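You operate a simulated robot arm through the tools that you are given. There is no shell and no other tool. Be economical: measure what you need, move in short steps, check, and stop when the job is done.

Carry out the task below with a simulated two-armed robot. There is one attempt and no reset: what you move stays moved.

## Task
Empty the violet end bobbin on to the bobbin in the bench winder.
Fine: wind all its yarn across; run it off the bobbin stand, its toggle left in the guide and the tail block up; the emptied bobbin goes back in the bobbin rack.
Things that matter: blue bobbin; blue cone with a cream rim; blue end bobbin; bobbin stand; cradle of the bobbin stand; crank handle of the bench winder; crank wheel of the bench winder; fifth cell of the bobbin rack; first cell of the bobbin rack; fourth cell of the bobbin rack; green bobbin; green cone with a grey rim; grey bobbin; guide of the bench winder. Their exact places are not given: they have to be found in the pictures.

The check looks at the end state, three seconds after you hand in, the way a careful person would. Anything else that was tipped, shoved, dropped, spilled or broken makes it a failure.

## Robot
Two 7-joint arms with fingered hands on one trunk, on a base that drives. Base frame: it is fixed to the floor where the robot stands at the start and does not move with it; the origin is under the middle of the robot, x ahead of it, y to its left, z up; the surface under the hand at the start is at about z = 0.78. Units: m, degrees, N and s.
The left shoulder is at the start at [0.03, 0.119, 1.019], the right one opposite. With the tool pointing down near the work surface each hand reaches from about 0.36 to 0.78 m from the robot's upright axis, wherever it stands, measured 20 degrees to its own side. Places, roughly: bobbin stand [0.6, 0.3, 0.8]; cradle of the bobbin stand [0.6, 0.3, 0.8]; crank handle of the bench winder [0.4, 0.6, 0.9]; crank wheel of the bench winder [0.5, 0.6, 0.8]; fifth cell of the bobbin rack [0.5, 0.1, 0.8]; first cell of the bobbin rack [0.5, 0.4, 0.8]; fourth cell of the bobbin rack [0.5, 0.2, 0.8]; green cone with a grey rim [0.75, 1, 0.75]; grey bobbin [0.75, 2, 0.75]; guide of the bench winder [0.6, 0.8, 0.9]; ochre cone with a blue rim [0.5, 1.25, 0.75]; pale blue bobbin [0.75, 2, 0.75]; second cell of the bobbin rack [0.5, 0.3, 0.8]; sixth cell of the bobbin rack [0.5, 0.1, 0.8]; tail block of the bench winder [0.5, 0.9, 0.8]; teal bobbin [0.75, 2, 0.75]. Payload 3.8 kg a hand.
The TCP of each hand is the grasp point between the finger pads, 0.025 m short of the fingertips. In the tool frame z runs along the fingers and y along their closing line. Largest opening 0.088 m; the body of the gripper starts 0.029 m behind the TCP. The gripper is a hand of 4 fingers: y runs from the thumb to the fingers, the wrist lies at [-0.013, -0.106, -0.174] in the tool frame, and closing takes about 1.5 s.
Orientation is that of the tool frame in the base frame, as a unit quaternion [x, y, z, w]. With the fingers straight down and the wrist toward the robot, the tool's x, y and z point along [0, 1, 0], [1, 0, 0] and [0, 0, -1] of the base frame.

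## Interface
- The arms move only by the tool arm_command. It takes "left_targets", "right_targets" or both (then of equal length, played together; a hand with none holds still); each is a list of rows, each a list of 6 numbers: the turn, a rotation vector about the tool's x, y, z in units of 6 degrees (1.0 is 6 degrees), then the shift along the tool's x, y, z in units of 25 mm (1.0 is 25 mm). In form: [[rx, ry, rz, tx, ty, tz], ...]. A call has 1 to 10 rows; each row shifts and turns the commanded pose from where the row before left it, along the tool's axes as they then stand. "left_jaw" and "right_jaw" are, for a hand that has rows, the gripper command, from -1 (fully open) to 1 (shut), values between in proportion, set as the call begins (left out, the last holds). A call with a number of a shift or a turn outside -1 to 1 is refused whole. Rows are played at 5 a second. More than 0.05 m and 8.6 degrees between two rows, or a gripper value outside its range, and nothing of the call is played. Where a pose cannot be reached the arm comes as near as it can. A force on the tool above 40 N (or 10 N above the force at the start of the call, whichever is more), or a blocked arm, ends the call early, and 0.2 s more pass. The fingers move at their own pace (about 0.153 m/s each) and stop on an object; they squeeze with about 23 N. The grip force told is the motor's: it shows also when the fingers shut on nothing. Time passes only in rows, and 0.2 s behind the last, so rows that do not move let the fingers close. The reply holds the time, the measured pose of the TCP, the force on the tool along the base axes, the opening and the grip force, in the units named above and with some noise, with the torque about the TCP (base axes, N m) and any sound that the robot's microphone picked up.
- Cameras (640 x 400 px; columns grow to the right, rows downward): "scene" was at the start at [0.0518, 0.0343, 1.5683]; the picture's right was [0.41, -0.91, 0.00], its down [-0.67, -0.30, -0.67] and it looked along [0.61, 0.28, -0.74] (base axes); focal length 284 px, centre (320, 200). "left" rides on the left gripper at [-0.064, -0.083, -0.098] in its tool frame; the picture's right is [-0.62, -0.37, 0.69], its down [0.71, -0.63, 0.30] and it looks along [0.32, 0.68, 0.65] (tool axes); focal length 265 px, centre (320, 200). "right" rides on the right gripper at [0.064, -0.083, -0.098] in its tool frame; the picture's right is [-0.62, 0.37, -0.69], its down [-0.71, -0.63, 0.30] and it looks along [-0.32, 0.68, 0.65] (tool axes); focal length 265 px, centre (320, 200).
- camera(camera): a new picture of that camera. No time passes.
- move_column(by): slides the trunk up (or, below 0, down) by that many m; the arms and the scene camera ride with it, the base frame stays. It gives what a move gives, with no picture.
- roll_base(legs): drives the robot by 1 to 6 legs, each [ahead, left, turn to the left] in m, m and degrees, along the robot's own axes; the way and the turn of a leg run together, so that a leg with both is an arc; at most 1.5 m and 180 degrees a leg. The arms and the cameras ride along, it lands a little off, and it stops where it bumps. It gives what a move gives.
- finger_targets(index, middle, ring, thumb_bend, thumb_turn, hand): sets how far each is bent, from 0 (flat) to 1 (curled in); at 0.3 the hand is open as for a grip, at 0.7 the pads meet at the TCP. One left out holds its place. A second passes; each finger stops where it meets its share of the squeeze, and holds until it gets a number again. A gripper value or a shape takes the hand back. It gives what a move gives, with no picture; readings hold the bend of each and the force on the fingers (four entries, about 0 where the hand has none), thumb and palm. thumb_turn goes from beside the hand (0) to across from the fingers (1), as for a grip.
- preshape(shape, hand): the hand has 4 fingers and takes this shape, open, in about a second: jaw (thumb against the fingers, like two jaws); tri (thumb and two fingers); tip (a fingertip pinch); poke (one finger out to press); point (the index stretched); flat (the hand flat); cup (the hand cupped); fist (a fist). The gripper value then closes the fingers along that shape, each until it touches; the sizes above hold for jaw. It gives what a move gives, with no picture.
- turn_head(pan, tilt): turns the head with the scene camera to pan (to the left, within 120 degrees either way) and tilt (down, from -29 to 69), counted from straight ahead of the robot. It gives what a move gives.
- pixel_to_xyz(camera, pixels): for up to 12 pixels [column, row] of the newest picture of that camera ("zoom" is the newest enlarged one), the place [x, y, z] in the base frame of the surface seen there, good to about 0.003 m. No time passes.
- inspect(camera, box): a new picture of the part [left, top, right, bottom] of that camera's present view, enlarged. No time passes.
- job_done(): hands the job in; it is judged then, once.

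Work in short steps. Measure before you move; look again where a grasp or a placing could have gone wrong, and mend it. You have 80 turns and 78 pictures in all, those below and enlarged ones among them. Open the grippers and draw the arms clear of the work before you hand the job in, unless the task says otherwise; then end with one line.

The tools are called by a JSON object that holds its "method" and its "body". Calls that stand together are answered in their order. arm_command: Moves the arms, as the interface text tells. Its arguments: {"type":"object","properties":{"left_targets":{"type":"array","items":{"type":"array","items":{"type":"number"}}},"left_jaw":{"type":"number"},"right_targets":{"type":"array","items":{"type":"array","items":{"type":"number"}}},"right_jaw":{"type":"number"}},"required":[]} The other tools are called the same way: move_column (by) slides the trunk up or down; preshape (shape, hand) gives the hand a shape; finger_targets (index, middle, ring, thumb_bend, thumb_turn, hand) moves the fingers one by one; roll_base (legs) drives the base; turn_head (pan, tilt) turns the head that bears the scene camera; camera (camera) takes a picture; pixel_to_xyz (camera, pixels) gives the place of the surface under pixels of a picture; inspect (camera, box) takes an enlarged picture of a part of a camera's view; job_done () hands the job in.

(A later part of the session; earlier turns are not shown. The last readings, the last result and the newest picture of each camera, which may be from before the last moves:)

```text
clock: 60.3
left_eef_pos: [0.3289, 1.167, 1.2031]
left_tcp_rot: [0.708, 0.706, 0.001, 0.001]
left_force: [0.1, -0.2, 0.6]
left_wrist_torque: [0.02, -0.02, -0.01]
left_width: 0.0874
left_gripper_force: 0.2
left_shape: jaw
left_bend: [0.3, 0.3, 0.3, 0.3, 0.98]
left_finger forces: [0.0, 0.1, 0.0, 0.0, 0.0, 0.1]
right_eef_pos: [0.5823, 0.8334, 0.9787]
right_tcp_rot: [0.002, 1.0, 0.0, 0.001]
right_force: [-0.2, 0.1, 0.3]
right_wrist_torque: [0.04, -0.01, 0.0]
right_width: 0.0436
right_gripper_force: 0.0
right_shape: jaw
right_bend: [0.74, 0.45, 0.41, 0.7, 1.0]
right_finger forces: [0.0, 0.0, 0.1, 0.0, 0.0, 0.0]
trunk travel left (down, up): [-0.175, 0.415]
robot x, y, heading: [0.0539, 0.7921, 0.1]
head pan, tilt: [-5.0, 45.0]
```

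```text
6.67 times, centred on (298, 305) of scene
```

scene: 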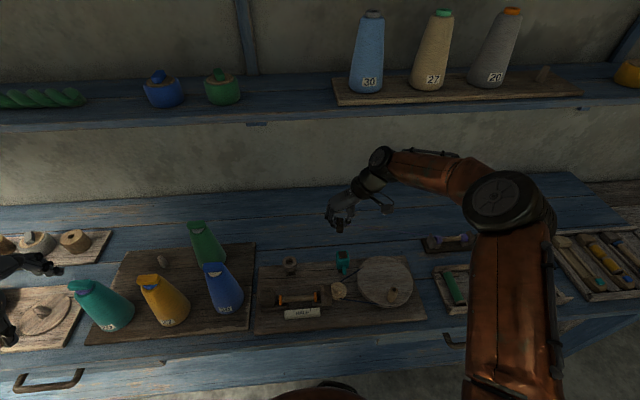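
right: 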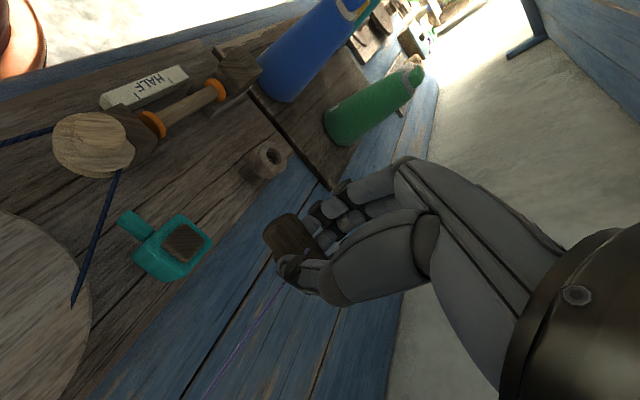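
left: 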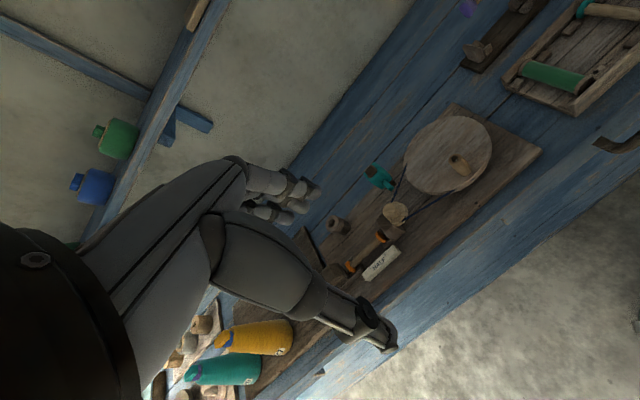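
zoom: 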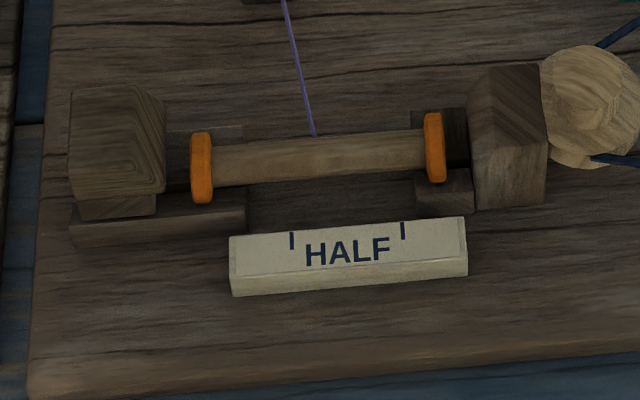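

The tail block face is at y≈0.876 while the flange ends at 0.864, so the tail is not up yet; it must be slid toward −y. I measure the block, turn the right hand back and send it toward the crank, while the left comes over the tail block.

{"method": "pixel_to_xyz", "body": {"camera": "zoom", "pixels": [[78, 95], [135, 92], [160, 140], [75, 145], [115, 150], [100, 120], [90, 175], [100, 235], [230, 205], [200, 165], [175, 140], [540, 80]]}}

{"method": "pixel_to_xyz", "body": {"camera": "scene", "pixels": [[214, 268], [228, 300], [218, 285]]}}

{"method": "arm_command", "body": {"right_targets": [[0, 0, 1, 0, 0, 0], [0, 0, 1, 0, 0, 0], [0, 0, 1, 0, 0, 0], [0, 0, 1, 0, 0, 0], [0, 0, 1, 0, 0, 0], [0, 0, 1, 0, 0, 0], [0, 0, 1, 0, 0, 0], [0, 0, 1, 0, 0, 0], [0, 0, 1, 0, 0, 0], [0, 0, 1, 0, 0, 0]], "right_jaw": -1, "left_targets": [[0, 0, 0, -0.6, 0.6, 0.2], [0, 0, 0, -0.6, 0.6, 0.2], [0, 0, 0, -0.6, 0.6, 0.2], [0, 0, 0, -0.6, 0.6, 0.2], [0, 0, 0, -0.6, 0.6, 0.2], [0, 0, 0, -0.6, 0.6, 0.2], [0, 0, 0, -0.6, 0.6, 0.2], [0, 0, 0, -0.6, 0.6, 0.2], [0, 0, 0, -0.6, 0.6, 0.2], [0, 0, 0, -0.6, 0.6, 0.2]]}}

{"method": "arm_command", "body": {"right_targets": [[0, 0, 1, 0, 0, 0], [0, 0, 1, 0, 0, 0], [0, 0, 1, 0, 0, 0], [0, 0, 1, 0, 0, 0], [0, 0, 1, 0, 0, 0], [0, 0, 0, -1, -0.5, 0], [0, 0, 0, -1, -0.5, 0], [0, 0, 0, -1, -0.5, 0], [0, 0, 0, -1, -0.5, 0], [0, 0, 0, -1, -0.5, 0]]}}

{"method": "arm_command", "body": {"right_targets": [[0, 0, 0, -1, -0.5, 0], [0, 0, 0, -1, -0.5, 0], [0, 0, 0, -1, -0.5, 0], [0, 0, 0, -1, -0.5, 0], [0, 0, 0, -1, -0.5, 0], [0, 0, 0, -0.65, -0.3, 0]], "left_targets": [[0, 0, 0, -0.86, 0, 0.8], [0, 0, 0, -0.86, 0, 0.8], [0, 0, 0, -0.86, 0, 0.9], [0, 0, 0, -0.86, 0, 0.9], [0, 0, 0, -0.86, 0, 0.9], [0, 0, 0, -0.86, 0, 0.9]]}}

```text
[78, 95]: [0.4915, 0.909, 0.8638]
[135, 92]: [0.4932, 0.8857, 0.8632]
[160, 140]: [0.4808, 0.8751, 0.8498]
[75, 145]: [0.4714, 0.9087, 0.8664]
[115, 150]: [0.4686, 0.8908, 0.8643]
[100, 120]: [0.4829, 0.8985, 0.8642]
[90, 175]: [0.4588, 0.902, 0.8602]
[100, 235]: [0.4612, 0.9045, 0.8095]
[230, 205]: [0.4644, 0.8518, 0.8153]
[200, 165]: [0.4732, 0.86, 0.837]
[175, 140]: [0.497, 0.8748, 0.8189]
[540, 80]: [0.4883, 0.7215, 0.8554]
```

```text
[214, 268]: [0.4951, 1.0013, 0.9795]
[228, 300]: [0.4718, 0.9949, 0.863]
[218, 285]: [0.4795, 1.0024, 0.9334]
```

```text
clock: 62.5
left_eef_pos: [0.4802, 1.0168, 1.1527]
left_tcp_rot: [0.708, 0.706, 0.0, 0.0]
left_force: [-0.1, 0.2, 0.6]
left_wrist_torque: [0.0, -0.03, 0.02]
left_width: 0.0875
left_gripper_force: 0.1
left_shape: jaw
left_bend: [0.3, 0.3, 0.3, 0.3, 0.98]
left_finger forces: [0.0, 0.1, 0.0, 0.1, 0.1, 0.0]
right_eef_pos: [0.5816, 0.8333, 0.978]
right_tcp_rot: [0.502, 0.865, 0.001, -0.001]
right_force: [-1.2, -0.5, -0.5]
right_wrist_torque: [-0.03, 0.03, 0.04]
right_width: 0.0878
right_gripper_force: 0.1
right_shape: jaw
right_bend: [0.3, 0.3, 0.3, 0.3, 0.98]
right_finger forces: [0.0, 0.0, 0.0, 0.0, 0.0, 0.1]
trunk travel left (down, up): [-0.175, 0.415]
robot x, y, heading: [0.0527, 0.7953, -0.4]
head pan, tilt: [-5.0, 45.0]
```

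```text
clock: 64.7
left_eef_pos: [0.4788, 1.0156, 1.1522]
left_tcp_rot: [0.708, 0.706, -0.001, 0.0]
left_force: [1.0, 0.2, -0.5]
left_wrist_torque: [0.01, -0.01, 0.01]
left_width: 0.0876
left_gripper_force: 0.1
left_shape: jaw
left_bend: [0.3, 0.3, 0.3, 0.3, 0.98]
left_finger forces: [0.1, 0.0, 0.1, 0.1, 0.1, 0.0]
right_eef_pos: [0.5184, 0.7087, 0.9772]
right_tcp_rot: [0.708, 0.706, 0.0, 0.001]
right_force: [-0.1, -0.7, -0.1]
right_wrist_torque: [0.02, -0.02, -0.03]
right_width: 0.0881
right_gripper_force: 0.1
right_shape: jaw
right_bend: [0.3, 0.3, 0.3, 0.3, 0.98]
right_finger forces: [0.0, 0.0, 0.1, 0.0, 0.1, 0.1]
trunk travel left (down, up): [-0.175, 0.415]
robot x, y, heading: [0.0542, 0.7933, -0.3]
head pan, tilt: [-5.0, 45.0]
```

```text
clock: 66.1
left_eef_pos: [0.4775, 0.8877, 1.0218]
left_tcp_rot: [0.709, 0.705, 0.001, 0.001]
left_force: [0.8, 0.1, -0.3]
left_wrist_torque: [-0.01, -0.02, -0.02]
left_width: 0.0875
left_gripper_force: 0.1
left_shape: jaw
left_bend: [0.3, 0.3, 0.3, 0.3, 0.98]
left_finger forces: [0.1, 0.1, 0.0, 0.1, 0.1, 0.0]
right_eef_pos: [0.4487, 0.5666, 0.9754]
right_tcp_rot: [0.708, 0.706, -0.001, 0.0]
right_force: [0.0, 0.6, -0.7]
right_wrist_torque: [-0.02, -0.01, 0.02]
right_width: 0.0878
right_gripper_force: 0.2
right_shape: jaw
right_bend: [0.3, 0.3, 0.3, 0.3, 0.98]
right_finger forces: [0.0, 0.1, 0.1, 0.0, 0.0, 0.0]
trunk travel left (down, up): [-0.175, 0.415]
robot x, y, heading: [0.048, 0.7908, -0.2]
head pan, tilt: [-5.0, 45.0]
```

Both hands are placed. The tail block is x 0.457–0.495, y 0.875–0.91, top 0.866; the left descends around it to z≈0.868 and closes.

{"method": "arm_command", "body": {"left_targets": [[0, 0, 0, 0.15, 0, 1], [0, 0, 0, 0, 0, 1], [0, 0, 0, 0, 0, 1], [0, 0, 0, 0, 0, 1], [0, 0, 0, 0, 0, 1], [0, 0, 0, 0, 0, 0.7], [0, 0, 0, 0, 0, 0.4], [0, 0, 0, 0, 0, 0]]}}

{"method": "arm_command", "body": {"left_targets": [[0, 0, 0, 0, 0, 0], [0, 0, 0, 0, 0, 0], [0, 0, 0, 0, 0, 0], [0, 0, 0, 0, 0, 0], [0, 0, 0, 0, 0, 0], [0, 0, 0, 0, 0, 0], [0, 0, 0, 0, 0, 0]], "left_jaw": 1}}

{"method": "camera", "body": {"camera": "scene"}}

```text
clock: 67.9
left_eef_pos: [0.4781, 0.8908, 0.8698]
left_tcp_rot: [0.709, 0.705, 0.0, 0.0]
left_force: [0.7, 0.2, -0.4]
left_wrist_torque: [-0.01, -0.01, 0.02]
left_width: 0.0875
left_gripper_force: 0.1
left_shape: jaw
left_bend: [0.3, 0.3, 0.3, 0.3, 0.98]
left_finger forces: [0.0, 0.0, 0.0, 0.0, 0.1, 0.1]
right_eef_pos: [0.4486, 0.5671, 0.9766]
right_tcp_rot: [0.709, 0.706, -0.001, -0.001]
right_force: [0.3, -0.4, -0.3]
right_wrist_torque: [-0.01, 0.01, 0.01]
right_width: 0.088
right_gripper_force: 0.1
right_shape: jaw
right_bend: [0.3, 0.3, 0.3, 0.3, 0.98]
right_finger forces: [0.1, 0.1, 0.1, 0.0, 0.1, 0.0]
trunk travel left (down, up): [-0.175, 0.415]
robot x, y, heading: [0.049, 0.793, -0.3]
head pan, tilt: [-5.0, 45.0]
```

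```text
clock: 69.5
left_eef_pos: [0.4785, 0.891, 0.8694]
left_tcp_rot: [0.709, 0.705, 0.0, 0.0]
left_force: [-2.7, -0.4, -2.5]
left_wrist_torque: [0.0, 0.05, -0.02]
left_width: 0.0308
left_gripper_force: 22.9
left_shape: jaw
left_bend: [0.74, 0.49, 0.53, 0.74, 1.0]
left_finger forces: [11.6, 6.7, 0.3, 0.1, 21.0, 0.0]
right_eef_pos: [0.4476, 0.5675, 0.975]
right_tcp_rot: [0.709, 0.706, 0.0, 0.0]
right_force: [0.4, -0.1, 0.0]
right_wrist_torque: [-0.02, -0.03, -0.02]
right_width: 0.0877
right_gripper_force: 0.0
right_shape: jaw
right_bend: [0.3, 0.3, 0.3, 0.3, 0.98]
right_finger forces: [0.1, 0.1, 0.1, 0.0, 0.0, 0.0]
trunk travel left (down, up): [-0.175, 0.415]
robot x, y, heading: [0.0532, 0.792, -0.0]
head pan, tilt: [-5.0, 45.0]
```

```text
19 pictures are left
```

scene: 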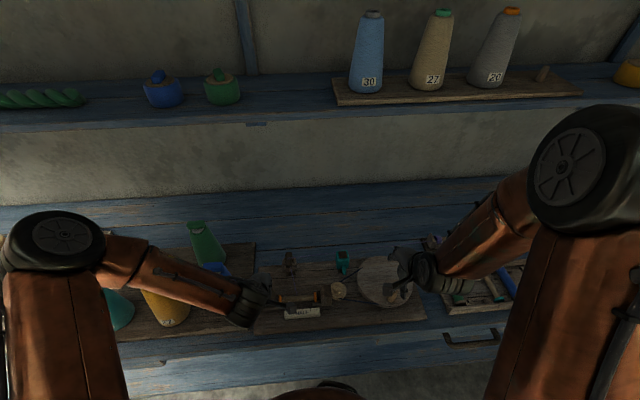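

The block is gripped (width 0.031). I slide it toward −y in small steps until the force rises.

{"method": "arm_command", "body": {"left_targets": [[0, 0, 0, -0.1, 0, 0], [0, 0, 0, -0.1, 0, 0], [0, 0, 0, -0.1, 0, 0], [0, 0, 0, -0.1, 0, 0], [0, 0, 0, -0.1, 0, 0], [0, 0, 0, 0, 0, 0]]}}

{"method": "inspect", "body": {"camera": "scene", "box": [250, 265, 346, 325]}}

```text
clock: 70.9
left_eef_pos: [0.4781, 0.8798, 0.8697]
left_tcp_rot: [0.708, 0.706, 0.0, -0.001]
left_force: [-3.0, 2.3, -5.4]
left_wrist_torque: [0.0, 0.06, 0.0]
left_width: 0.0306
left_gripper_force: 23.3
left_shape: jaw
left_bend: [0.74, 0.49, 0.55, 0.74, 1.0]
left_finger forces: [11.6, 6.5, 0.8, 0.0, 21.6, 0.0]
right_eef_pos: [0.4484, 0.5683, 0.9769]
right_tcp_rot: [0.709, 0.706, 0.0, 0.001]
right_force: [-0.3, -0.2, -0.4]
right_wrist_torque: [0.02, 0.0, -0.01]
right_width: 0.0879
right_gripper_force: 0.2
right_shape: jaw
right_bend: [0.3, 0.3, 0.3, 0.3, 0.98]
right_finger forces: [0.0, 0.0, 0.1, 0.0, 0.1, 0.0]
trunk travel left (down, up): [-0.175, 0.415]
robot x, y, heading: [0.0511, 0.7908, -0.5]
head pan, tilt: [-5.0, 45.0]
```

```text
6.67 times, centred on (298, 295) of scene
```

zoom: 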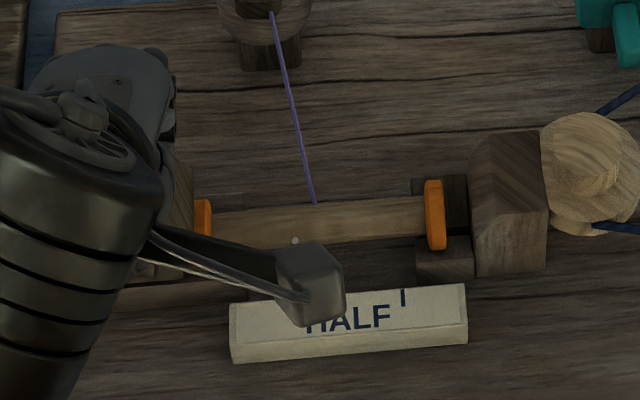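

The block slid 11 mm with little force and is near the left flange. I continue until the force climbs.

{"method": "arm_command", "body": {"left_targets": [[0, 0, 0, -0.1, 0, 0], [0, 0, 0, -0.1, 0, 0], [0, 0, 0, -0.1, 0, 0], [0, 0, 0, -0.1, 0, 0], [0, 0, 0, -0.1, 0, 0], [0, 0, 0, -0.1, 0, 0], [0, 0, 0, -0.1, 0, 0], [0, 0, 0, 0, 0, 0]]}}

{"method": "inspect", "body": {"camera": "scene", "box": [250, 265, 346, 325]}}

```text
clock: 72.7
left_eef_pos: [0.4775, 0.8649, 0.8691]
left_tcp_rot: [0.707, 0.707, 0.0, 0.0]
left_force: [-5.3, 17.8, -0.5]
left_wrist_torque: [0.3, 0.06, 0.28]
left_width: 0.0307
left_gripper_force: 22.6
left_shape: jaw
left_bend: [0.74, 0.49, 0.55, 0.74, 1.0]
left_finger forces: [12.0, 7.2, 5.9, 0.1, 23.3, 0.0]
right_eef_pos: [0.4476, 0.569, 0.9759]
right_tcp_rot: [0.708, 0.706, -0.001, 0.0]
right_force: [0.4, 0.2, 0.0]
right_wrist_torque: [-0.01, -0.02, 0.0]
right_width: 0.0879
right_gripper_force: 0.0
right_shape: jaw
right_bend: [0.3, 0.3, 0.3, 0.3, 0.98]
right_finger forces: [0.0, 0.0, 0.0, 0.0, 0.1, 0.1]
trunk travel left (down, up): [-0.175, 0.415]
robot x, y, heading: [0.0506, 0.7929, -0.4]
head pan, tilt: [-5.0, 45.0]
```

```text
6.67 times, centred on (298, 295) of scene
```

zoom: 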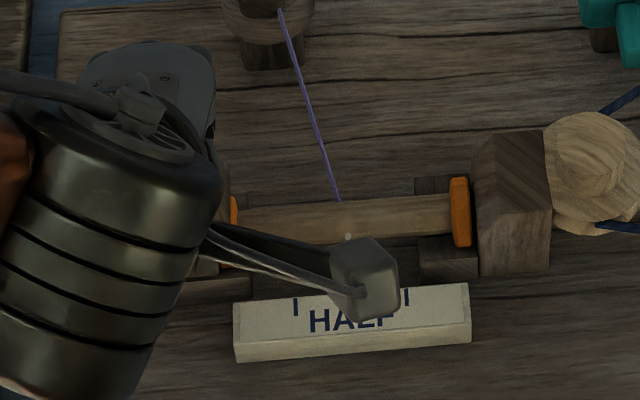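

The bobbin is now clamped against the drive (18 N). I release and raise the left hand, and lower the right hand around the crank handle.

{"method": "arm_command", "body": {"left_targets": [[0, 0, 0, 0, 0, 0], [0, 0, 0, 0, 0, 0], [0, 0, 0, 0, 0, 0], [0, 0, 0, 0, 0, 0], [0, 0, 0, 0, 0, -0.5], [0, 0, 0, 0, 0, -1], [0, 0, 0, 0, 0, -1], [0, 0, 0, 0, 0, -1], [0, 0, 0, 0, -0.5, -1], [0, 0, 0, 0, -0.5, -1]], "left_jaw": -1, "right_targets": [[0, 0, 0, 0, 0, 0], [0, 0, 0, 0, 0, 0], [0, 0, 0, 0, 0, 1], [0, 0, 0, 0, 0, 1], [0, 0, 0, 0, 0, 1], [0, 0, 0, 0, 0, 0.6], [0, 0, 0, 0, 0, 0.4], [0, 0, 0, 0, 0, 0.2], [0, 0, 0, 0, 0, 0], [0, 0, 0, 0, 0, 0]]}}

{"method": "arm_command", "body": {"left_targets": [[0, 0, 0, 0, -1, -1], [0, 0, 0, 0.5, -1, -1], [0, 0, 0, 1, -1, -1], [0, 0, 0, 1, -1, -1], [0, 0, 0, 1, -1, -1], [0, 0, 0, 1, 0, -1], [0, 0, 0, 1, 0, 0]]}}

{"method": "camera", "body": {"camera": "scene"}}

```text
clock: 74.9
left_eef_pos: [0.4521, 0.8615, 1.0069]
left_tcp_rot: [0.709, 0.705, 0.0, 0.0]
left_force: [0.2, 1.0, 0.4]
left_wrist_torque: [-0.03, -0.01, -0.02]
left_width: 0.0876
left_gripper_force: 0.1
left_shape: jaw
left_bend: [0.3, 0.3, 0.3, 0.3, 0.98]
left_finger forces: [0.1, 0.1, 0.0, 0.0, 0.0, 0.0]
right_eef_pos: [0.4472, 0.5658, 0.873]
right_tcp_rot: [0.708, 0.706, 0.0, -0.001]
right_force: [0.3, -0.6, -0.6]
right_wrist_torque: [-0.01, 0.02, 0.03]
right_width: 0.0881
right_gripper_force: 0.1
right_shape: jaw
right_bend: [0.3, 0.3, 0.3, 0.3, 0.98]
right_finger forces: [0.0, 0.0, 0.0, 0.0, 0.0, 0.1]
trunk travel left (down, up): [-0.175, 0.415]
robot x, y, heading: [0.0498, 0.7929, -0.2]
head pan, tilt: [-5.0, 45.0]
```

```text
clock: 76.5
left_eef_pos: [0.3735, 0.9895, 1.182]
left_tcp_rot: [0.708, 0.706, 0.0, 0.0]
left_force: [0.5, 0.7, -0.4]
left_wrist_torque: [-0.03, -0.01, 0.01]
left_width: 0.0878
left_gripper_force: 0.0
left_shape: jaw
left_bend: [0.3, 0.3, 0.3, 0.3, 0.98]
left_finger forces: [0.0, 0.0, 0.0, 0.0, 0.0, 0.0]
left hand out of reach, approached as far as the arm can: row 2, 3, 4, 5
right_eef_pos: [0.448, 0.5676, 0.8736]
right_tcp_rot: [0.708, 0.706, 0.001, 0.0]
right_force: [0.5, -0.2, 0.4]
right_wrist_torque: [-0.03, 0.03, 0.0]
right_width: 0.0879
right_gripper_force: 0.1
right_shape: jaw
right_bend: [0.3, 0.3, 0.3, 0.3, 0.98]
right_finger forces: [0.0, 0.0, 0.1, 0.1, 0.0, 0.0]
trunk travel left (down, up): [-0.175, 0.415]
robot x, y, heading: [0.0492, 0.7922, -0.2]
head pan, tilt: [-5.0, 45.0]
```

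```text
16 pictures are left
```

scene: 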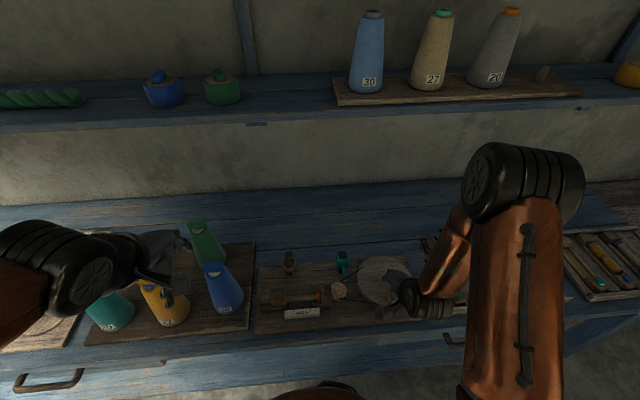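

The right hand stands around the handle. I close on it, then test an eighth-turn in the clockwise direction (seen from above) about centre (0.507, 0.567), radius 0.059.

{"method": "arm_command", "body": {"right_targets": [[0, 0, 0, 0, 0, 0], [0, 0, 0, 0, 0, 0], [0, 0, 0, 0, 0, 0], [0, 0, 0, 0, 0, 0], [0, 0, 0, 0, 0, 0], [0, 0, 0, 0, 0, 0], [0, 0, 0, 0, 0, 0], [0, 0, 0, 0, 0, 0]], "right_jaw": 1}}

{"method": "arm_command", "body": {"right_targets": [[0, 0, 0, 0.903, 0.18, 0], [0, 0, 0, 0.766, 0.512, 0], [0, 0, 0, 0, 0, 0]]}}

```text
clock: 78.3
left_eef_pos: [0.373, 0.9894, 1.1816]
left_tcp_rot: [0.709, 0.706, 0.0, 0.0]
left_force: [0.4, 0.8, 0.8]
left_wrist_torque: [-0.02, -0.01, -0.02]
left_width: 0.088
left_gripper_force: 0.1
left_shape: jaw
left_bend: [0.3, 0.3, 0.3, 0.3, 0.98]
left_finger forces: [0.0, 0.0, 0.0, 0.0, 0.0, 0.0]
right_eef_pos: [0.4489, 0.5674, 0.8722]
right_tcp_rot: [0.709, 0.706, -0.001, 0.0]
right_force: [-3.3, 1.4, -2.4]
right_wrist_torque: [0.03, 0.05, -0.01]
right_width: 0.0127
right_gripper_force: 23.3
right_shape: jaw
right_bend: [0.72, 0.61, 0.7, 0.74, 1.0]
right_finger forces: [9.8, 7.1, 0.1, 0.1, 20.7, 0.0]
trunk travel left (down, up): [-0.175, 0.415]
robot x, y, heading: [0.0536, 0.7916, -0.0]
head pan, tilt: [-5.0, 45.0]
```

```text
clock: 79.1
left_eef_pos: [0.372, 0.9904, 1.1823]
left_tcp_rot: [0.708, 0.706, 0.0, 0.0]
left_force: [-0.6, -0.4, -0.2]
left_wrist_torque: [-0.01, 0.03, 0.0]
left_width: 0.0878
left_gripper_force: 0.1
left_shape: jaw
left_bend: [0.3, 0.3, 0.3, 0.3, 0.98]
left_finger forces: [0.0, 0.1, 0.0, 0.0, 0.0, 0.0]
right_eef_pos: [0.4667, 0.6089, 0.8727]
right_tcp_rot: [0.708, 0.706, 0.0, 0.0]
right_force: [-5.1, 5.3, -4.1]
right_wrist_torque: [0.07, 0.12, -0.03]
right_width: 0.012
right_gripper_force: 23.1
right_shape: jaw
right_bend: [0.72, 0.63, 0.7, 0.74, 0.99]
right_finger forces: [12.5, 5.5, 0.1, 0.1, 21.5, 0.0]
trunk travel left (down, up): [-0.175, 0.415]
robot x, y, heading: [0.0508, 0.7936, -0.0]
head pan, tilt: [-5.0, 45.0]
```

It turns easily (forces ~5 N). I finish this turn and look at the yarn.

{"method": "arm_command", "body": {"right_targets": [[0, 0, 0, 0.512, 0.766, 0], [0, 0, 0, 0.18, 0.903, 0], [0, 0, 0, -0.18, 0.903, 0], [0, 0, 0, -0.512, 0.766, 0], [0, 0, 0, -0.766, 0.512, 0], [0, 0, 0, -0.903, 0.18, 0]]}}

{"method": "arm_command", "body": {"right_targets": [[0, 0, 0, -0.903, -0.18, 0], [0, 0, 0, -0.766, -0.512, 0], [0, 0, 0, -0.512, -0.766, 0], [0, 0, 0, -0.18, -0.903, 0], [0, 0, 0, 0.18, -0.903, 0], [0, 0, 0, 0.512, -0.766, 0], [0, 0, 0, 0.766, -0.512, 0], [0, 0, 0, 0.903, -0.18, 0]]}}

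{"method": "inspect", "body": {"camera": "scene", "box": [250, 225, 410, 325]}}

```text
clock: 80.5
left_eef_pos: [0.3737, 0.9877, 1.1808]
left_tcp_rot: [0.709, 0.705, 0.0, 0.0]
left_force: [-0.6, -0.6, -0.4]
left_wrist_torque: [-0.01, -0.01, -0.01]
left_width: 0.0877
left_gripper_force: 0.0
left_shape: jaw
left_bend: [0.3, 0.3, 0.3, 0.3, 0.98]
left_finger forces: [0.1, 0.0, 0.1, 0.0, 0.0, 0.1]
right_eef_pos: [0.5696, 0.5623, 0.8732]
right_tcp_rot: [0.71, 0.704, 0.001, 0.0]
right_force: [7.6, -1.9, -4.8]
right_wrist_torque: [-0.07, -0.28, 0.0]
right_width: 0.0115
right_gripper_force: 22.8
right_shape: jaw
right_bend: [0.71, 0.59, 0.7, 0.76, 1.0]
right_finger forces: [13.0, 11.4, 0.0, 0.0, 16.2, 0.0]
trunk travel left (down, up): [-0.175, 0.415]
robot x, y, heading: [0.0498, 0.7887, -0.4]
head pan, tilt: [-5.0, 45.0]
```

```text
clock: 82.3
left_eef_pos: [0.3725, 0.9902, 1.1816]
left_tcp_rot: [0.709, 0.705, -0.001, 0.0]
left_force: [-0.5, 0.0, -0.3]
left_wrist_torque: [0.0, 0.01, 0.03]
left_width: 0.0876
left_gripper_force: 0.1
left_shape: jaw
left_bend: [0.3, 0.3, 0.3, 0.3, 0.98]
left_finger forces: [0.0, 0.0, 0.1, 0.1, 0.0, 0.0]
right_eef_pos: [0.4475, 0.5662, 0.8734]
right_tcp_rot: [0.708, 0.706, -0.001, -0.001]
right_force: [-5.4, 0.6, -0.6]
right_wrist_torque: [0.0, 0.05, -0.02]
right_width: 0.0121
right_gripper_force: 22.9
right_shape: jaw
right_bend: [0.72, 0.61, 0.7, 0.75, 1.0]
right_finger forces: [10.9, 7.7, 0.0, 0.0, 22.3, 0.0]
trunk travel left (down, up): [-0.175, 0.415]
robot x, y, heading: [0.0526, 0.7898, -0.4]
head pan, tilt: [-5.0, 45.0]
```

```text
4.00 times, centred on (330, 275) of scene
```

zoom: 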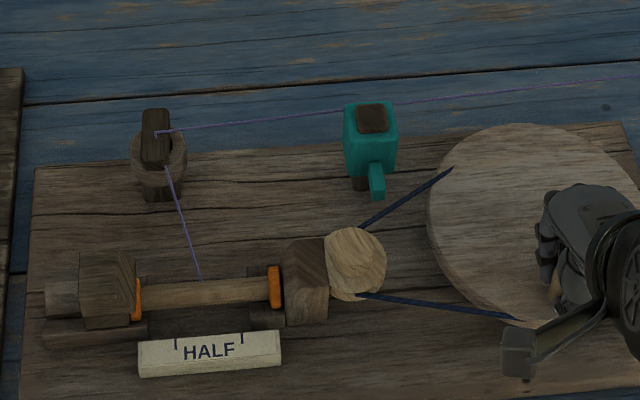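

One full turn works smoothly; no visible yarn on the winder bobbin yet. I do two more turns and then enlarge.

{"method": "arm_command", "body": {"right_targets": [[0, 0, 0, 0.903, 0.18, 0], [0, 0, 0, 0.766, 0.512, 0], [0, 0, 0, 0.512, 0.766, 0], [0, 0, 0, 0.18, 0.903, 0], [0, 0, 0, -0.18, 0.903, 0], [0, 0, 0, -0.512, 0.766, 0], [0, 0, 0, -0.766, 0.512, 0], [0, 0, 0, -0.903, 0.18, 0]]}}

{"method": "arm_command", "body": {"right_targets": [[0, 0, 0, -0.903, -0.18, 0], [0, 0, 0, -0.766, -0.512, 0], [0, 0, 0, -0.512, -0.766, 0], [0, 0, 0, -0.18, -0.903, 0], [0, 0, 0, 0.18, -0.903, 0], [0, 0, 0, 0.512, -0.766, 0], [0, 0, 0, 0.766, -0.512, 0], [0, 0, 0, 0.903, -0.18, 0]]}}

{"method": "arm_command", "body": {"right_targets": [[0, 0, 0, 0.903, 0.18, 0], [0, 0, 0, 0.766, 0.512, 0], [0, 0, 0, 0.512, 0.766, 0], [0, 0, 0, 0.18, 0.903, 0], [0, 0, 0, -0.18, 0.903, 0], [0, 0, 0, -0.512, 0.766, 0], [0, 0, 0, -0.766, 0.512, 0], [0, 0, 0, -0.903, 0.18, 0]]}}

{"method": "arm_command", "body": {"right_targets": [[0, 0, 0, -0.903, -0.18, 0], [0, 0, 0, -0.766, -0.512, 0], [0, 0, 0, -0.512, -0.766, 0], [0, 0, 0, -0.18, -0.903, 0], [0, 0, 0, 0.18, -0.903, 0], [0, 0, 0, 0.512, -0.766, 0], [0, 0, 0, 0.766, -0.512, 0], [0, 0, 0, 0.903, -0.18, 0]]}}

{"method": "inspect", "body": {"camera": "scene", "box": [250, 265, 346, 325]}}

{"method": "inspect", "body": {"camera": "scene", "box": [410, 210, 506, 270]}}

```text
clock: 84.1
left_eef_pos: [0.373, 0.9874, 1.1819]
left_tcp_rot: [0.709, 0.706, -0.001, -0.001]
left_force: [0.0, -0.3, 0.6]
left_wrist_torque: [0.04, -0.03, -0.02]
left_width: 0.0877
left_gripper_force: 0.0
left_shape: jaw
left_bend: [0.3, 0.3, 0.3, 0.3, 0.98]
left_finger forces: [0.1, 0.0, 0.0, 0.1, 0.1, 0.1]
right_eef_pos: [0.5676, 0.5622, 0.8731]
right_tcp_rot: [0.71, 0.704, 0.0, 0.0]
right_force: [10.2, -0.9, -4.2]
right_wrist_torque: [-0.08, -0.3, 0.04]
right_width: 0.0114
right_gripper_force: 22.9
right_shape: jaw
right_bend: [0.71, 0.58, 0.7, 0.76, 1.0]
right_finger forces: [11.2, 13.8, 0.0, 0.0, 14.9, 0.0]
trunk travel left (down, up): [-0.175, 0.415]
robot x, y, heading: [0.0506, 0.7948, -0.5]
head pan, tilt: [-5.0, 45.0]
```

```text
clock: 85.9
left_eef_pos: [0.3724, 0.9898, 1.1802]
left_tcp_rot: [0.708, 0.706, 0.001, 0.0]
left_force: [-0.5, 1.0, -0.4]
left_wrist_torque: [0.04, -0.01, 0.02]
left_width: 0.0875
left_gripper_force: 0.2
left_shape: jaw
left_bend: [0.3, 0.3, 0.3, 0.3, 0.98]
left_finger forces: [0.0, 0.0, 0.0, 0.0, 0.1, 0.0]
right_eef_pos: [0.4467, 0.5676, 0.8719]
right_tcp_rot: [0.708, 0.706, -0.002, -0.002]
right_force: [-6.6, -0.2, -7.8]
right_wrist_torque: [0.0, 0.09, -0.03]
right_width: 0.0119
right_gripper_force: 23.0
right_shape: jaw
right_bend: [0.72, 0.59, 0.7, 0.78, 1.0]
right_finger forces: [10.3, 10.2, 2.4, 0.0, 15.9, 0.1]
trunk travel left (down, up): [-0.175, 0.415]
robot x, y, heading: [0.0512, 0.7911, -0.3]
head pan, tilt: [-5.0, 45.0]
```

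```text
clock: 87.7
left_eef_pos: [0.3728, 0.9892, 1.1811]
left_tcp_rot: [0.708, 0.706, 0.0, 0.0]
left_force: [0.3, 0.3, 0.6]
left_wrist_torque: [0.0, -0.03, 0.01]
left_width: 0.0878
left_gripper_force: 0.1
left_shape: jaw
left_bend: [0.3, 0.3, 0.3, 0.3, 0.98]
left_finger forces: [0.1, 0.0, 0.1, 0.0, 0.1, 0.0]
right_eef_pos: [0.5662, 0.5659, 0.8728]
right_tcp_rot: [0.709, 0.706, -0.001, -0.001]
right_force: [-0.3, 0.4, -0.5]
right_wrist_torque: [0.02, -0.02, -0.02]
right_width: 0.0097
right_gripper_force: 23.3
right_shape: jaw
right_bend: [0.72, 0.73, 0.7, 0.81, 1.0]
right_finger forces: [0.0, 0.0, 0.0, 0.0, 0.0, 0.1]
trunk travel left (down, up): [-0.175, 0.415]
robot x, y, heading: [0.0537, 0.7899, -0.3]
head pan, tilt: [-5.0, 45.0]
```

```text
clock: 89.5
left_eef_pos: [0.3726, 0.9905, 1.1811]
left_tcp_rot: [0.709, 0.705, 0.0, 0.001]
left_force: [0.3, 0.1, -0.5]
left_wrist_torque: [-0.04, 0.01, 0.02]
left_width: 0.0876
left_gripper_force: 0.0
left_shape: jaw
left_bend: [0.3, 0.3, 0.3, 0.3, 0.98]
left_finger forces: [0.0, 0.1, 0.0, 0.0, 0.0, 0.1]
right_eef_pos: [0.4491, 0.5666, 0.8721]
right_tcp_rot: [0.708, 0.706, 0.0, 0.0]
right_force: [-0.3, 0.7, -0.2]
right_wrist_torque: [0.01, 0.05, 0.04]
right_width: 0.0096
right_gripper_force: 22.9
right_shape: jaw
right_bend: [0.72, 0.73, 0.7, 0.81, 1.0]
right_finger forces: [0.1, 0.1, 0.1, 0.0, 0.0, 0.1]
trunk travel left (down, up): [-0.175, 0.415]
robot x, y, heading: [0.0549, 0.7927, -0.1]
head pan, tilt: [-5.0, 45.0]
```

```text
6.67 times, centred on (298, 295) of scene
```

zoom: 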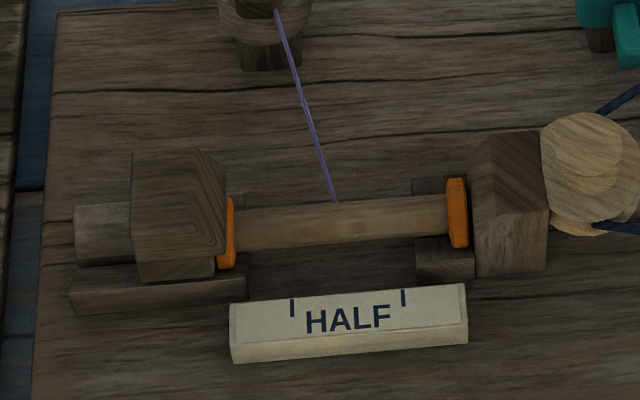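

```text
6.67 times, centred on (458, 240) of scene
```

zoom: 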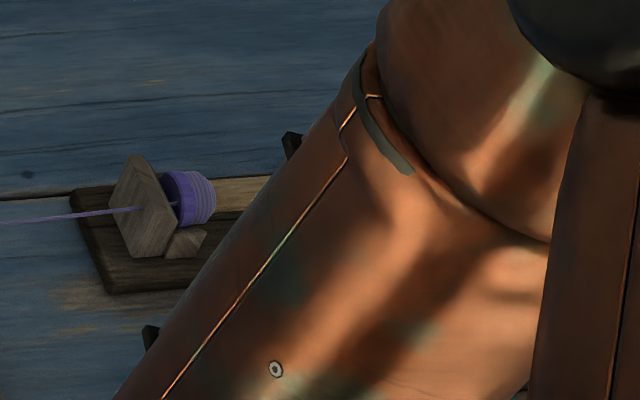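

The right hand slipped off the handle in the third turn (force 0, width 0.0097), and no yarn is visible yet. I open, rise, and find the handle.

{"method": "arm_command", "body": {"right_targets": [[0, 0, 0, 0, 0, -1], [0, 0, 0, 0, -1, -1], [0, 0, 0, 0, -1, -1], [0, 0, 0, 0, -1, -1]], "right_jaw": -1}}

{"method": "inspect", "body": {"camera": "scene", "box": [314, 240, 426, 310]}}

```text
clock: 90.5
left_eef_pos: [0.3717, 0.9904, 1.1817]
left_tcp_rot: [0.708, 0.706, 0.0, 0.0]
left_force: [-0.1, -0.8, 0.3]
left_wrist_torque: [0.02, 0.0, -0.02]
left_width: 0.0877
left_gripper_force: 0.1
left_shape: jaw
left_bend: [0.3, 0.3, 0.3, 0.3, 0.98]
left_finger forces: [0.0, 0.1, 0.0, 0.0, 0.1, 0.1]
right_eef_pos: [0.4166, 0.5514, 0.9656]
right_tcp_rot: [0.708, 0.706, 0.0, -0.002]
right_force: [0.7, -0.1, -0.2]
right_wrist_torque: [-0.02, 0.0, -0.02]
right_width: 0.0879
right_gripper_force: 0.0
right_shape: jaw
right_bend: [0.3, 0.3, 0.3, 0.3, 0.98]
right_finger forces: [0.1, 0.1, 0.1, 0.1, 0.1, 0.1]
right hand out of reach, approached as far as the arm can: row 3, 4
trunk travel left (down, up): [-0.175, 0.415]
robot x, y, heading: [0.049, 0.7933, -0.1]
head pan, tilt: [-5.0, 45.0]
```

```text
5.71 times, centred on (370, 275) of scene
```

zoom: 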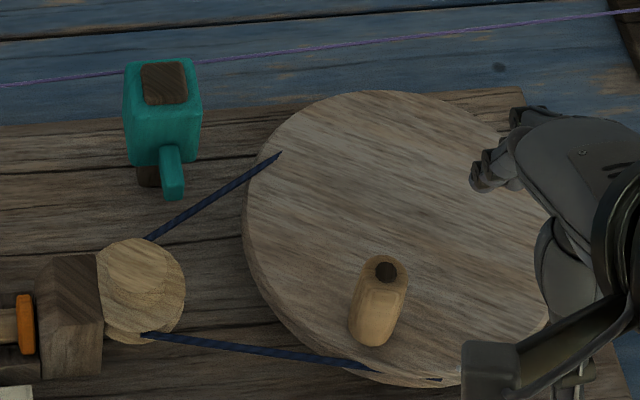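

I measure the handle's place now.

{"method": "pixel_to_xyz", "body": {"camera": "zoom", "pixels": [[387, 262], [378, 305], [370, 338], [355, 310], [402, 300], [247, 210], [400, 95], [548, 320], [440, 375], [310, 330]]}}

```text
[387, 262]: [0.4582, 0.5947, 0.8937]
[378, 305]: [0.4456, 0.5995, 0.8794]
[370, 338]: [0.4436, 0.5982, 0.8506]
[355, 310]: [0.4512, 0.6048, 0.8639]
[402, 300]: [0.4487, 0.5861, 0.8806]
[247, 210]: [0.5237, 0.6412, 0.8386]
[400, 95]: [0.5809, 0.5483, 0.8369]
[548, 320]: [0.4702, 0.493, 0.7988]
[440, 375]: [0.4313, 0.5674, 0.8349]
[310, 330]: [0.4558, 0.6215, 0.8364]
```

The handle centre is ≈(0.454, 0.596). I go above it and check the pose before descending.

{"method": "arm_command", "body": {"right_targets": [[0, 0, 0, 0.9, 0.75, 0], [0, 0, 0, 0.9, 0.75, 0], [0, 0, 0, 0, 0, 0]]}}

```text
clock: 91.3
left_eef_pos: [0.3722, 0.9894, 1.1806]
left_tcp_rot: [0.708, 0.706, 0.0, 0.0]
left_force: [-0.2, -0.3, -0.4]
left_wrist_torque: [-0.01, -0.02, 0.0]
left_width: 0.0879
left_gripper_force: 0.1
left_shape: jaw
left_bend: [0.3, 0.3, 0.3, 0.3, 0.98]
left_finger forces: [0.0, 0.0, 0.1, 0.1, 0.1, 0.0]
right_eef_pos: [0.4576, 0.5959, 0.9659]
right_tcp_rot: [0.709, 0.705, 0.0, 0.0]
right_force: [0.4, 0.0, -1.1]
right_wrist_torque: [0.02, -0.01, 0.0]
right_width: 0.0879
right_gripper_force: 0.1
right_shape: jaw
right_bend: [0.3, 0.3, 0.3, 0.3, 0.98]
right_finger forces: [0.1, 0.1, 0.0, 0.1, 0.1, 0.0]
trunk travel left (down, up): [-0.175, 0.415]
robot x, y, heading: [0.0539, 0.7919, -0.4]
head pan, tilt: [-5.0, 45.0]
```

Above the handle. I descend to z≈0.867 (lower than before), grip, and try turning the other way (counter-clockwise) for one turn plus.

{"method": "arm_command", "body": {"right_targets": [[0, 0, 0, 0, -0.12, 1], [0, 0, 0, 0, 0, 1], [0, 0, 0, 0, 0, 1], [0, 0, 0, 0, 0, 0.6], [0, 0, 0, 0, 0, 0.35], [0, 0, 0, 0, 0, 0]]}}

{"method": "arm_command", "body": {"right_targets": [[0, 0, 0, 0, 0, 0], [0, 0, 0, 0, 0, 0], [0, 0, 0, 0, 0, 0], [0, 0, 0, 0, 0, 0], [0, 0, 0, 0, 0, 0], [0, 0, 0, 0, 0, 0], [0, 0, 0, 0, 0, 0], [0, 0, 0, 0, 0, 0]], "right_jaw": 1}}

{"method": "arm_command", "body": {"right_targets": [[0, 0, 0, -0.556, -0.22, 0], [0, 0, 0, -0.596, -0.076, 0], [0, 0, 0, -0.903, 0.18, 0], [0, 0, 0, -0.766, 0.512, 0], [0, 0, 0, -0.512, 0.766, 0], [0, 0, 0, -0.18, 0.903, 0], [0, 0, 0, 0.18, 0.903, 0], [0, 0, 0, 0.512, 0.766, 0], [0, 0, 0, 0.766, 0.512, 0], [0, 0, 0, 0.903, 0.18, 0]]}}

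{"method": "arm_command", "body": {"right_targets": [[0, 0, 0, 0.903, -0.18, 0], [0, 0, 0, 0.766, -0.512, 0], [0, 0, 0, 0.512, -0.766, 0], [0, 0, 0, 0.18, -0.903, 0], [0, 0, 0, -0.18, -0.903, 0], [0, 0, 0, -0.512, -0.766, 0], [0, 0, 0, -0.766, -0.512, 0], [0, 0, 0, -0.903, -0.18, 0]]}}

{"method": "inspect", "body": {"camera": "scene", "box": [250, 225, 410, 325]}}

```text
clock: 92.7
left_eef_pos: [0.3728, 0.9893, 1.1822]
left_tcp_rot: [0.709, 0.706, 0.0, 0.0]
left_force: [0.2, 1.0, 0.5]
left_wrist_torque: [-0.04, 0.0, -0.05]
left_width: 0.0877
left_gripper_force: 0.0
left_shape: jaw
left_bend: [0.3, 0.3, 0.3, 0.3, 0.98]
left_finger forces: [0.0, 0.1, 0.0, 0.0, 0.0, 0.0]
right_eef_pos: [0.4519, 0.5975, 0.8673]
right_tcp_rot: [0.709, 0.705, 0.0, 0.0]
right_force: [-0.1, 0.1, 1.3]
right_wrist_torque: [0.0, 0.0, 0.01]
right_width: 0.0877
right_gripper_force: 0.2
right_shape: jaw
right_bend: [0.3, 0.3, 0.3, 0.3, 0.98]
right_finger forces: [0.1, 0.1, 0.1, 0.0, 0.1, 0.0]
trunk travel left (down, up): [-0.175, 0.415]
robot x, y, heading: [0.0495, 0.792, 0.0]
head pan, tilt: [-5.0, 45.0]
```

```text
clock: 94.5
left_eef_pos: [0.3722, 0.9906, 1.1828]
left_tcp_rot: [0.707, 0.707, 0.0, 0.0]
left_force: [-0.2, 0.1, 0.3]
left_wrist_torque: [0.0, -0.01, 0.0]
left_width: 0.0878
left_gripper_force: 0.1
left_shape: jaw
left_bend: [0.3, 0.3, 0.3, 0.3, 0.98]
left_finger forces: [0.0, 0.0, 0.1, 0.0, 0.0, 0.0]
right_eef_pos: [0.4512, 0.5975, 0.8677]
right_tcp_rot: [0.708, 0.706, -0.001, -0.001]
right_force: [-4.6, 2.2, -3.5]
right_wrist_torque: [0.02, 0.05, -0.02]
right_width: 0.0129
right_gripper_force: 22.9
right_shape: jaw
right_bend: [0.73, 0.55, 0.63, 0.73, 1.0]
right_finger forces: [9.8, 6.5, 0.0, 0.0, 20.3, 0.0]
trunk travel left (down, up): [-0.175, 0.415]
robot x, y, heading: [0.0478, 0.7884, -0.2]
head pan, tilt: [-5.0, 45.0]
```

```text
clock: 96.7
left_eef_pos: [0.3731, 0.9904, 1.182]
left_tcp_rot: [0.708, 0.706, 0.0, -0.001]
left_force: [0.1, 0.1, 0.4]
left_wrist_torque: [0.0, 0.02, -0.01]
left_width: 0.0877
left_gripper_force: 0.1
left_shape: jaw
left_bend: [0.3, 0.3, 0.3, 0.3, 0.98]
left_finger forces: [0.0, 0.1, 0.0, 0.1, 0.1, 0.0]
right_eef_pos: [0.5625, 0.5691, 0.867]
right_tcp_rot: [0.708, 0.706, 0.0, 0.0]
right_force: [7.8, 0.2, -3.4]
right_wrist_torque: [0.02, -0.23, 0.08]
right_width: 0.0132
right_gripper_force: 22.8
right_shape: jaw
right_bend: [0.74, 0.51, 0.64, 0.73, 1.0]
right_finger forces: [13.4, 12.3, 1.6, 0.0, 13.8, 0.0]
trunk travel left (down, up): [-0.175, 0.415]
robot x, y, heading: [0.0493, 0.7896, -0.2]
head pan, tilt: [-5.0, 45.0]
```

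```text
clock: 98.5
left_eef_pos: [0.3733, 0.9895, 1.1808]
left_tcp_rot: [0.708, 0.706, -0.001, 0.0]
left_force: [-0.4, -0.5, -1.5]
left_wrist_torque: [0.01, 0.0, 0.04]
left_width: 0.0877
left_gripper_force: 0.0
left_shape: jaw
left_bend: [0.3, 0.3, 0.3, 0.3, 0.98]
left_finger forces: [0.0, 0.1, 0.0, 0.0, 0.1, 0.1]
right_eef_pos: [0.447, 0.5677, 0.8696]
right_tcp_rot: [0.708, 0.706, 0.001, 0.002]
right_force: [9.0, 1.7, 2.0]
right_wrist_torque: [-0.01, -0.2, 0.14]
right_width: 0.012
right_gripper_force: 22.9
right_shape: jaw
right_bend: [0.74, 0.57, 0.63, 0.78, 1.0]
right_finger forces: [0.0, 6.2, 2.6, 0.0, 0.7, 0.1]
trunk travel left (down, up): [-0.175, 0.415]
robot x, y, heading: [0.0472, 0.7931, -0.2]
head pan, tilt: [-5.0, 45.0]
```

```text
4.00 times, centred on (330, 275) of scene
```

zoom: 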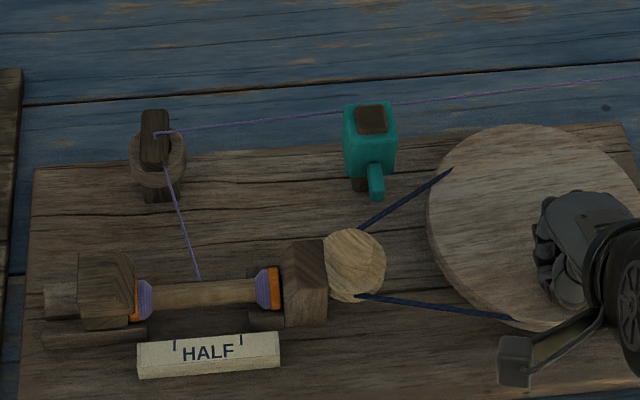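

Counter-clockwise is right: violet yarn now builds at both ends of the winder bobbin. The grip is uneven, so I re-open, re-close, and continue with a slightly larger radius.

{"method": "arm_command", "body": {"right_targets": [[0, 0, 0, 0, 0, 0], [0, 0, 0, 0, 0, 0], [0, 0, 0, 0, 0, 0], [0, 0, 0, 0, 0, 0], [0, 0, 0, 0, 0, 0.08]], "right_jaw": -1}}

{"method": "inspect", "body": {"camera": "right", "box": [200, 150, 440, 300]}}

```text
clock: 99.7
left_eef_pos: [0.3738, 0.9902, 1.1819]
left_tcp_rot: [0.708, 0.706, 0.0, -0.001]
left_force: [0.0, -0.2, 0.0]
left_wrist_torque: [-0.01, -0.02, 0.0]
left_width: 0.0878
left_gripper_force: 0.0
left_shape: jaw
left_bend: [0.3, 0.3, 0.3, 0.3, 0.98]
left_finger forces: [0.1, 0.0, 0.0, 0.1, 0.0, 0.1]
right_eef_pos: [0.4446, 0.5675, 0.8671]
right_tcp_rot: [0.708, 0.706, 0.0, 0.0]
right_force: [0.0, 0.5, -0.7]
right_wrist_torque: [-0.02, 0.02, -0.01]
right_width: 0.0874
right_gripper_force: 0.0
right_shape: jaw
right_bend: [0.3, 0.3, 0.3, 0.3, 0.98]
right_finger forces: [0.0, 0.1, 0.0, 0.0, 0.0, 0.0]
trunk travel left (down, up): [-0.175, 0.415]
robot x, y, heading: [0.0518, 0.7923, -0.1]
head pan, tilt: [-5.0, 45.0]
```

```text
2.67 times, centred on (320, 225) of right
```

zoom: 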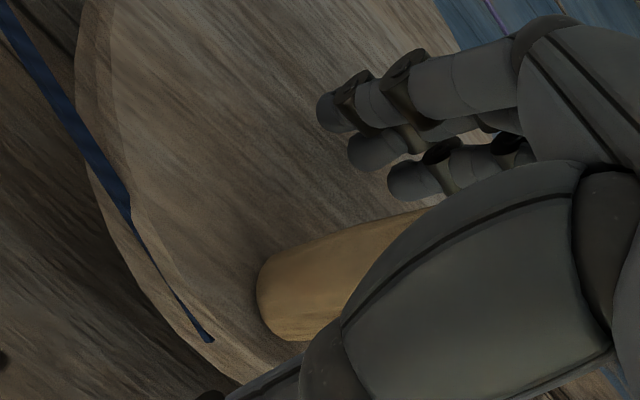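

I measure the handle in this zoom to place the grip well.

{"method": "pixel_to_xyz", "body": {"camera": "zoom", "pixels": [[262, 290], [275, 325], [300, 280], [345, 250], [345, 275], [330, 300], [380, 235]]}}

```text
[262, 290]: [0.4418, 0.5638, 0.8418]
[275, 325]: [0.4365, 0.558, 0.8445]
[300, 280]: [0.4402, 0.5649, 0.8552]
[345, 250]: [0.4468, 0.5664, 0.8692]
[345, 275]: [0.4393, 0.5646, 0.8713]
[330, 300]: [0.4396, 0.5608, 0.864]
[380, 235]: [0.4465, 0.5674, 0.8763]
```

The handle is at ≈(0.446, 0.558), 9 mm off in y. I shift, grip, and wind one full turn, re-gripping after it.

{"method": "arm_command", "body": {"right_targets": [[0, 0, 0, -0.36, 0, 0], [0, 0, 0, 0, 0, 0]]}}

{"method": "arm_command", "body": {"right_targets": [[0, 0, 0, 0, 0, 0], [0, 0, 0, 0, 0, 0], [0, 0, 0, 0, 0, 0], [0, 0, 0, 0, 0, 0], [0, 0, 0, 0, 0, 0], [0, 0, 0, 0, 0, 0], [0, 0, 0, 0, 0, 0], [0, 0, 0, 0, 0, 0]], "right_jaw": 1}}

{"method": "arm_command", "body": {"right_targets": [[0, 0, 0, -0.59, 0.16, 0], [0, 0, 0, -0.792, 0.529, 0], [0, 0, 0, -0.529, 0.792, 0], [0, 0, 0, -0.186, 0.934, 0], [0, 0, 0, 0.186, 0.934, 0], [0, 0, 0, 0.529, 0.792, 0], [0, 0, 0, 0.792, 0.529, 0], [0, 0, 0, 0.934, 0.186, 0]]}}

{"method": "arm_command", "body": {"right_targets": [[0, 0, 0, 0.934, -0.186, 0], [0, 0, 0, 0.792, -0.529, 0], [0, 0, 0, 0.529, -0.792, 0], [0, 0, 0, 0.186, -0.934, 0], [0, 0, 0, -0.186, -0.934, 0], [0, 0, 0, -0.529, -0.792, 0], [0, 0, 0, -0.792, -0.529, 0], [0, 0, 0, -0.934, -0.186, 0]]}}

```text
clock: 100.3
left_eef_pos: [0.3723, 0.9899, 1.1811]
left_tcp_rot: [0.708, 0.706, 0.0, 0.0]
left_force: [-0.7, -0.6, 0.2]
left_wrist_torque: [0.0, -0.02, -0.01]
left_width: 0.0877
left_gripper_force: 0.1
left_shape: jaw
left_bend: [0.3, 0.3, 0.3, 0.3, 0.98]
left_finger forces: [0.0, 0.0, 0.1, 0.0, 0.0, 0.1]
right_eef_pos: [0.4438, 0.5593, 0.8655]
right_tcp_rot: [0.708, 0.706, 0.0, 0.0]
right_force: [0.6, -0.1, -0.2]
right_wrist_torque: [0.01, 0.0, 0.0]
right_width: 0.0875
right_gripper_force: 0.0
right_shape: jaw
right_bend: [0.3, 0.3, 0.3, 0.3, 0.98]
right_finger forces: [0.0, 0.0, 0.1, 0.0, 0.0, 0.0]
trunk travel left (down, up): [-0.175, 0.415]
robot x, y, heading: [0.0506, 0.7906, -0.2]
head pan, tilt: [-5.0, 45.0]
```

```text
clock: 102.1
left_eef_pos: [0.3731, 0.9893, 1.1814]
left_tcp_rot: [0.708, 0.706, -0.001, 0.001]
left_force: [-0.5, 0.3, 0.5]
left_wrist_torque: [0.01, -0.01, 0.03]
left_width: 0.0877
left_gripper_force: 0.0
left_shape: jaw
left_bend: [0.3, 0.3, 0.3, 0.3, 0.98]
left_finger forces: [0.0, 0.1, 0.1, 0.0, 0.0, 0.1]
right_eef_pos: [0.4424, 0.5591, 0.8657]
right_tcp_rot: [0.709, 0.705, 0.0, 0.0]
right_force: [-4.7, 0.4, -4.0]
right_wrist_torque: [-0.01, 0.07, 0.01]
right_width: 0.0132
right_gripper_force: 22.9
right_shape: jaw
right_bend: [0.73, 0.54, 0.62, 0.73, 1.0]
right_finger forces: [9.4, 7.5, 0.1, 0.1, 20.6, 0.0]
trunk travel left (down, up): [-0.175, 0.415]
robot x, y, heading: [0.0487, 0.791, -0.1]
head pan, tilt: [-5.0, 45.0]
```

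```text
clock: 103.9
left_eef_pos: [0.3728, 0.991, 1.1811]
left_tcp_rot: [0.708, 0.706, 0.0, 0.0]
left_force: [0.6, 0.8, -0.1]
left_wrist_torque: [0.01, 0.01, 0.01]
left_width: 0.0876
left_gripper_force: 0.2
left_shape: jaw
left_bend: [0.3, 0.3, 0.3, 0.3, 0.98]
left_finger forces: [0.0, 0.0, 0.0, 0.0, 0.0, 0.1]
right_eef_pos: [0.5666, 0.569, 0.8656]
right_tcp_rot: [0.709, 0.706, 0.0, 0.0]
right_force: [-2.4, 0.3, 1.7]
right_wrist_torque: [-0.05, -0.05, 0.01]
right_width: 0.0136
right_gripper_force: 22.9
right_shape: jaw
right_bend: [0.74, 0.53, 0.62, 0.73, 1.0]
right_finger forces: [10.1, 8.9, 0.0, 0.1, 17.0, 0.1]
trunk travel left (down, up): [-0.175, 0.415]
robot x, y, heading: [0.0503, 0.7893, -0.2]
head pan, tilt: [-5.0, 45.0]
```

```text
clock: 105.7
left_eef_pos: [0.3726, 0.9889, 1.1817]
left_tcp_rot: [0.709, 0.706, 0.001, 0.0]
left_force: [-0.3, 0.8, -0.5]
left_wrist_torque: [0.01, 0.01, 0.02]
left_width: 0.0877
left_gripper_force: 0.1
left_shape: jaw
left_bend: [0.3, 0.3, 0.3, 0.3, 0.98]
left_finger forces: [0.0, 0.1, 0.0, 0.0, 0.0, 0.0]
right_eef_pos: [0.4419, 0.5683, 0.864]
right_tcp_rot: [0.709, 0.705, 0.001, 0.001]
right_force: [-1.3, -0.8, 5.8]
right_wrist_torque: [-0.01, 0.03, 0.0]
right_width: 0.0132
right_gripper_force: 22.7
right_shape: jaw
right_bend: [0.74, 0.54, 0.62, 0.74, 1.0]
right_finger forces: [10.0, 8.6, 0.0, 0.0, 16.4, 0.0]
trunk travel left (down, up): [-0.175, 0.415]
robot x, y, heading: [0.0506, 0.7954, -0.4]
head pan, tilt: [-5.0, 45.0]
```

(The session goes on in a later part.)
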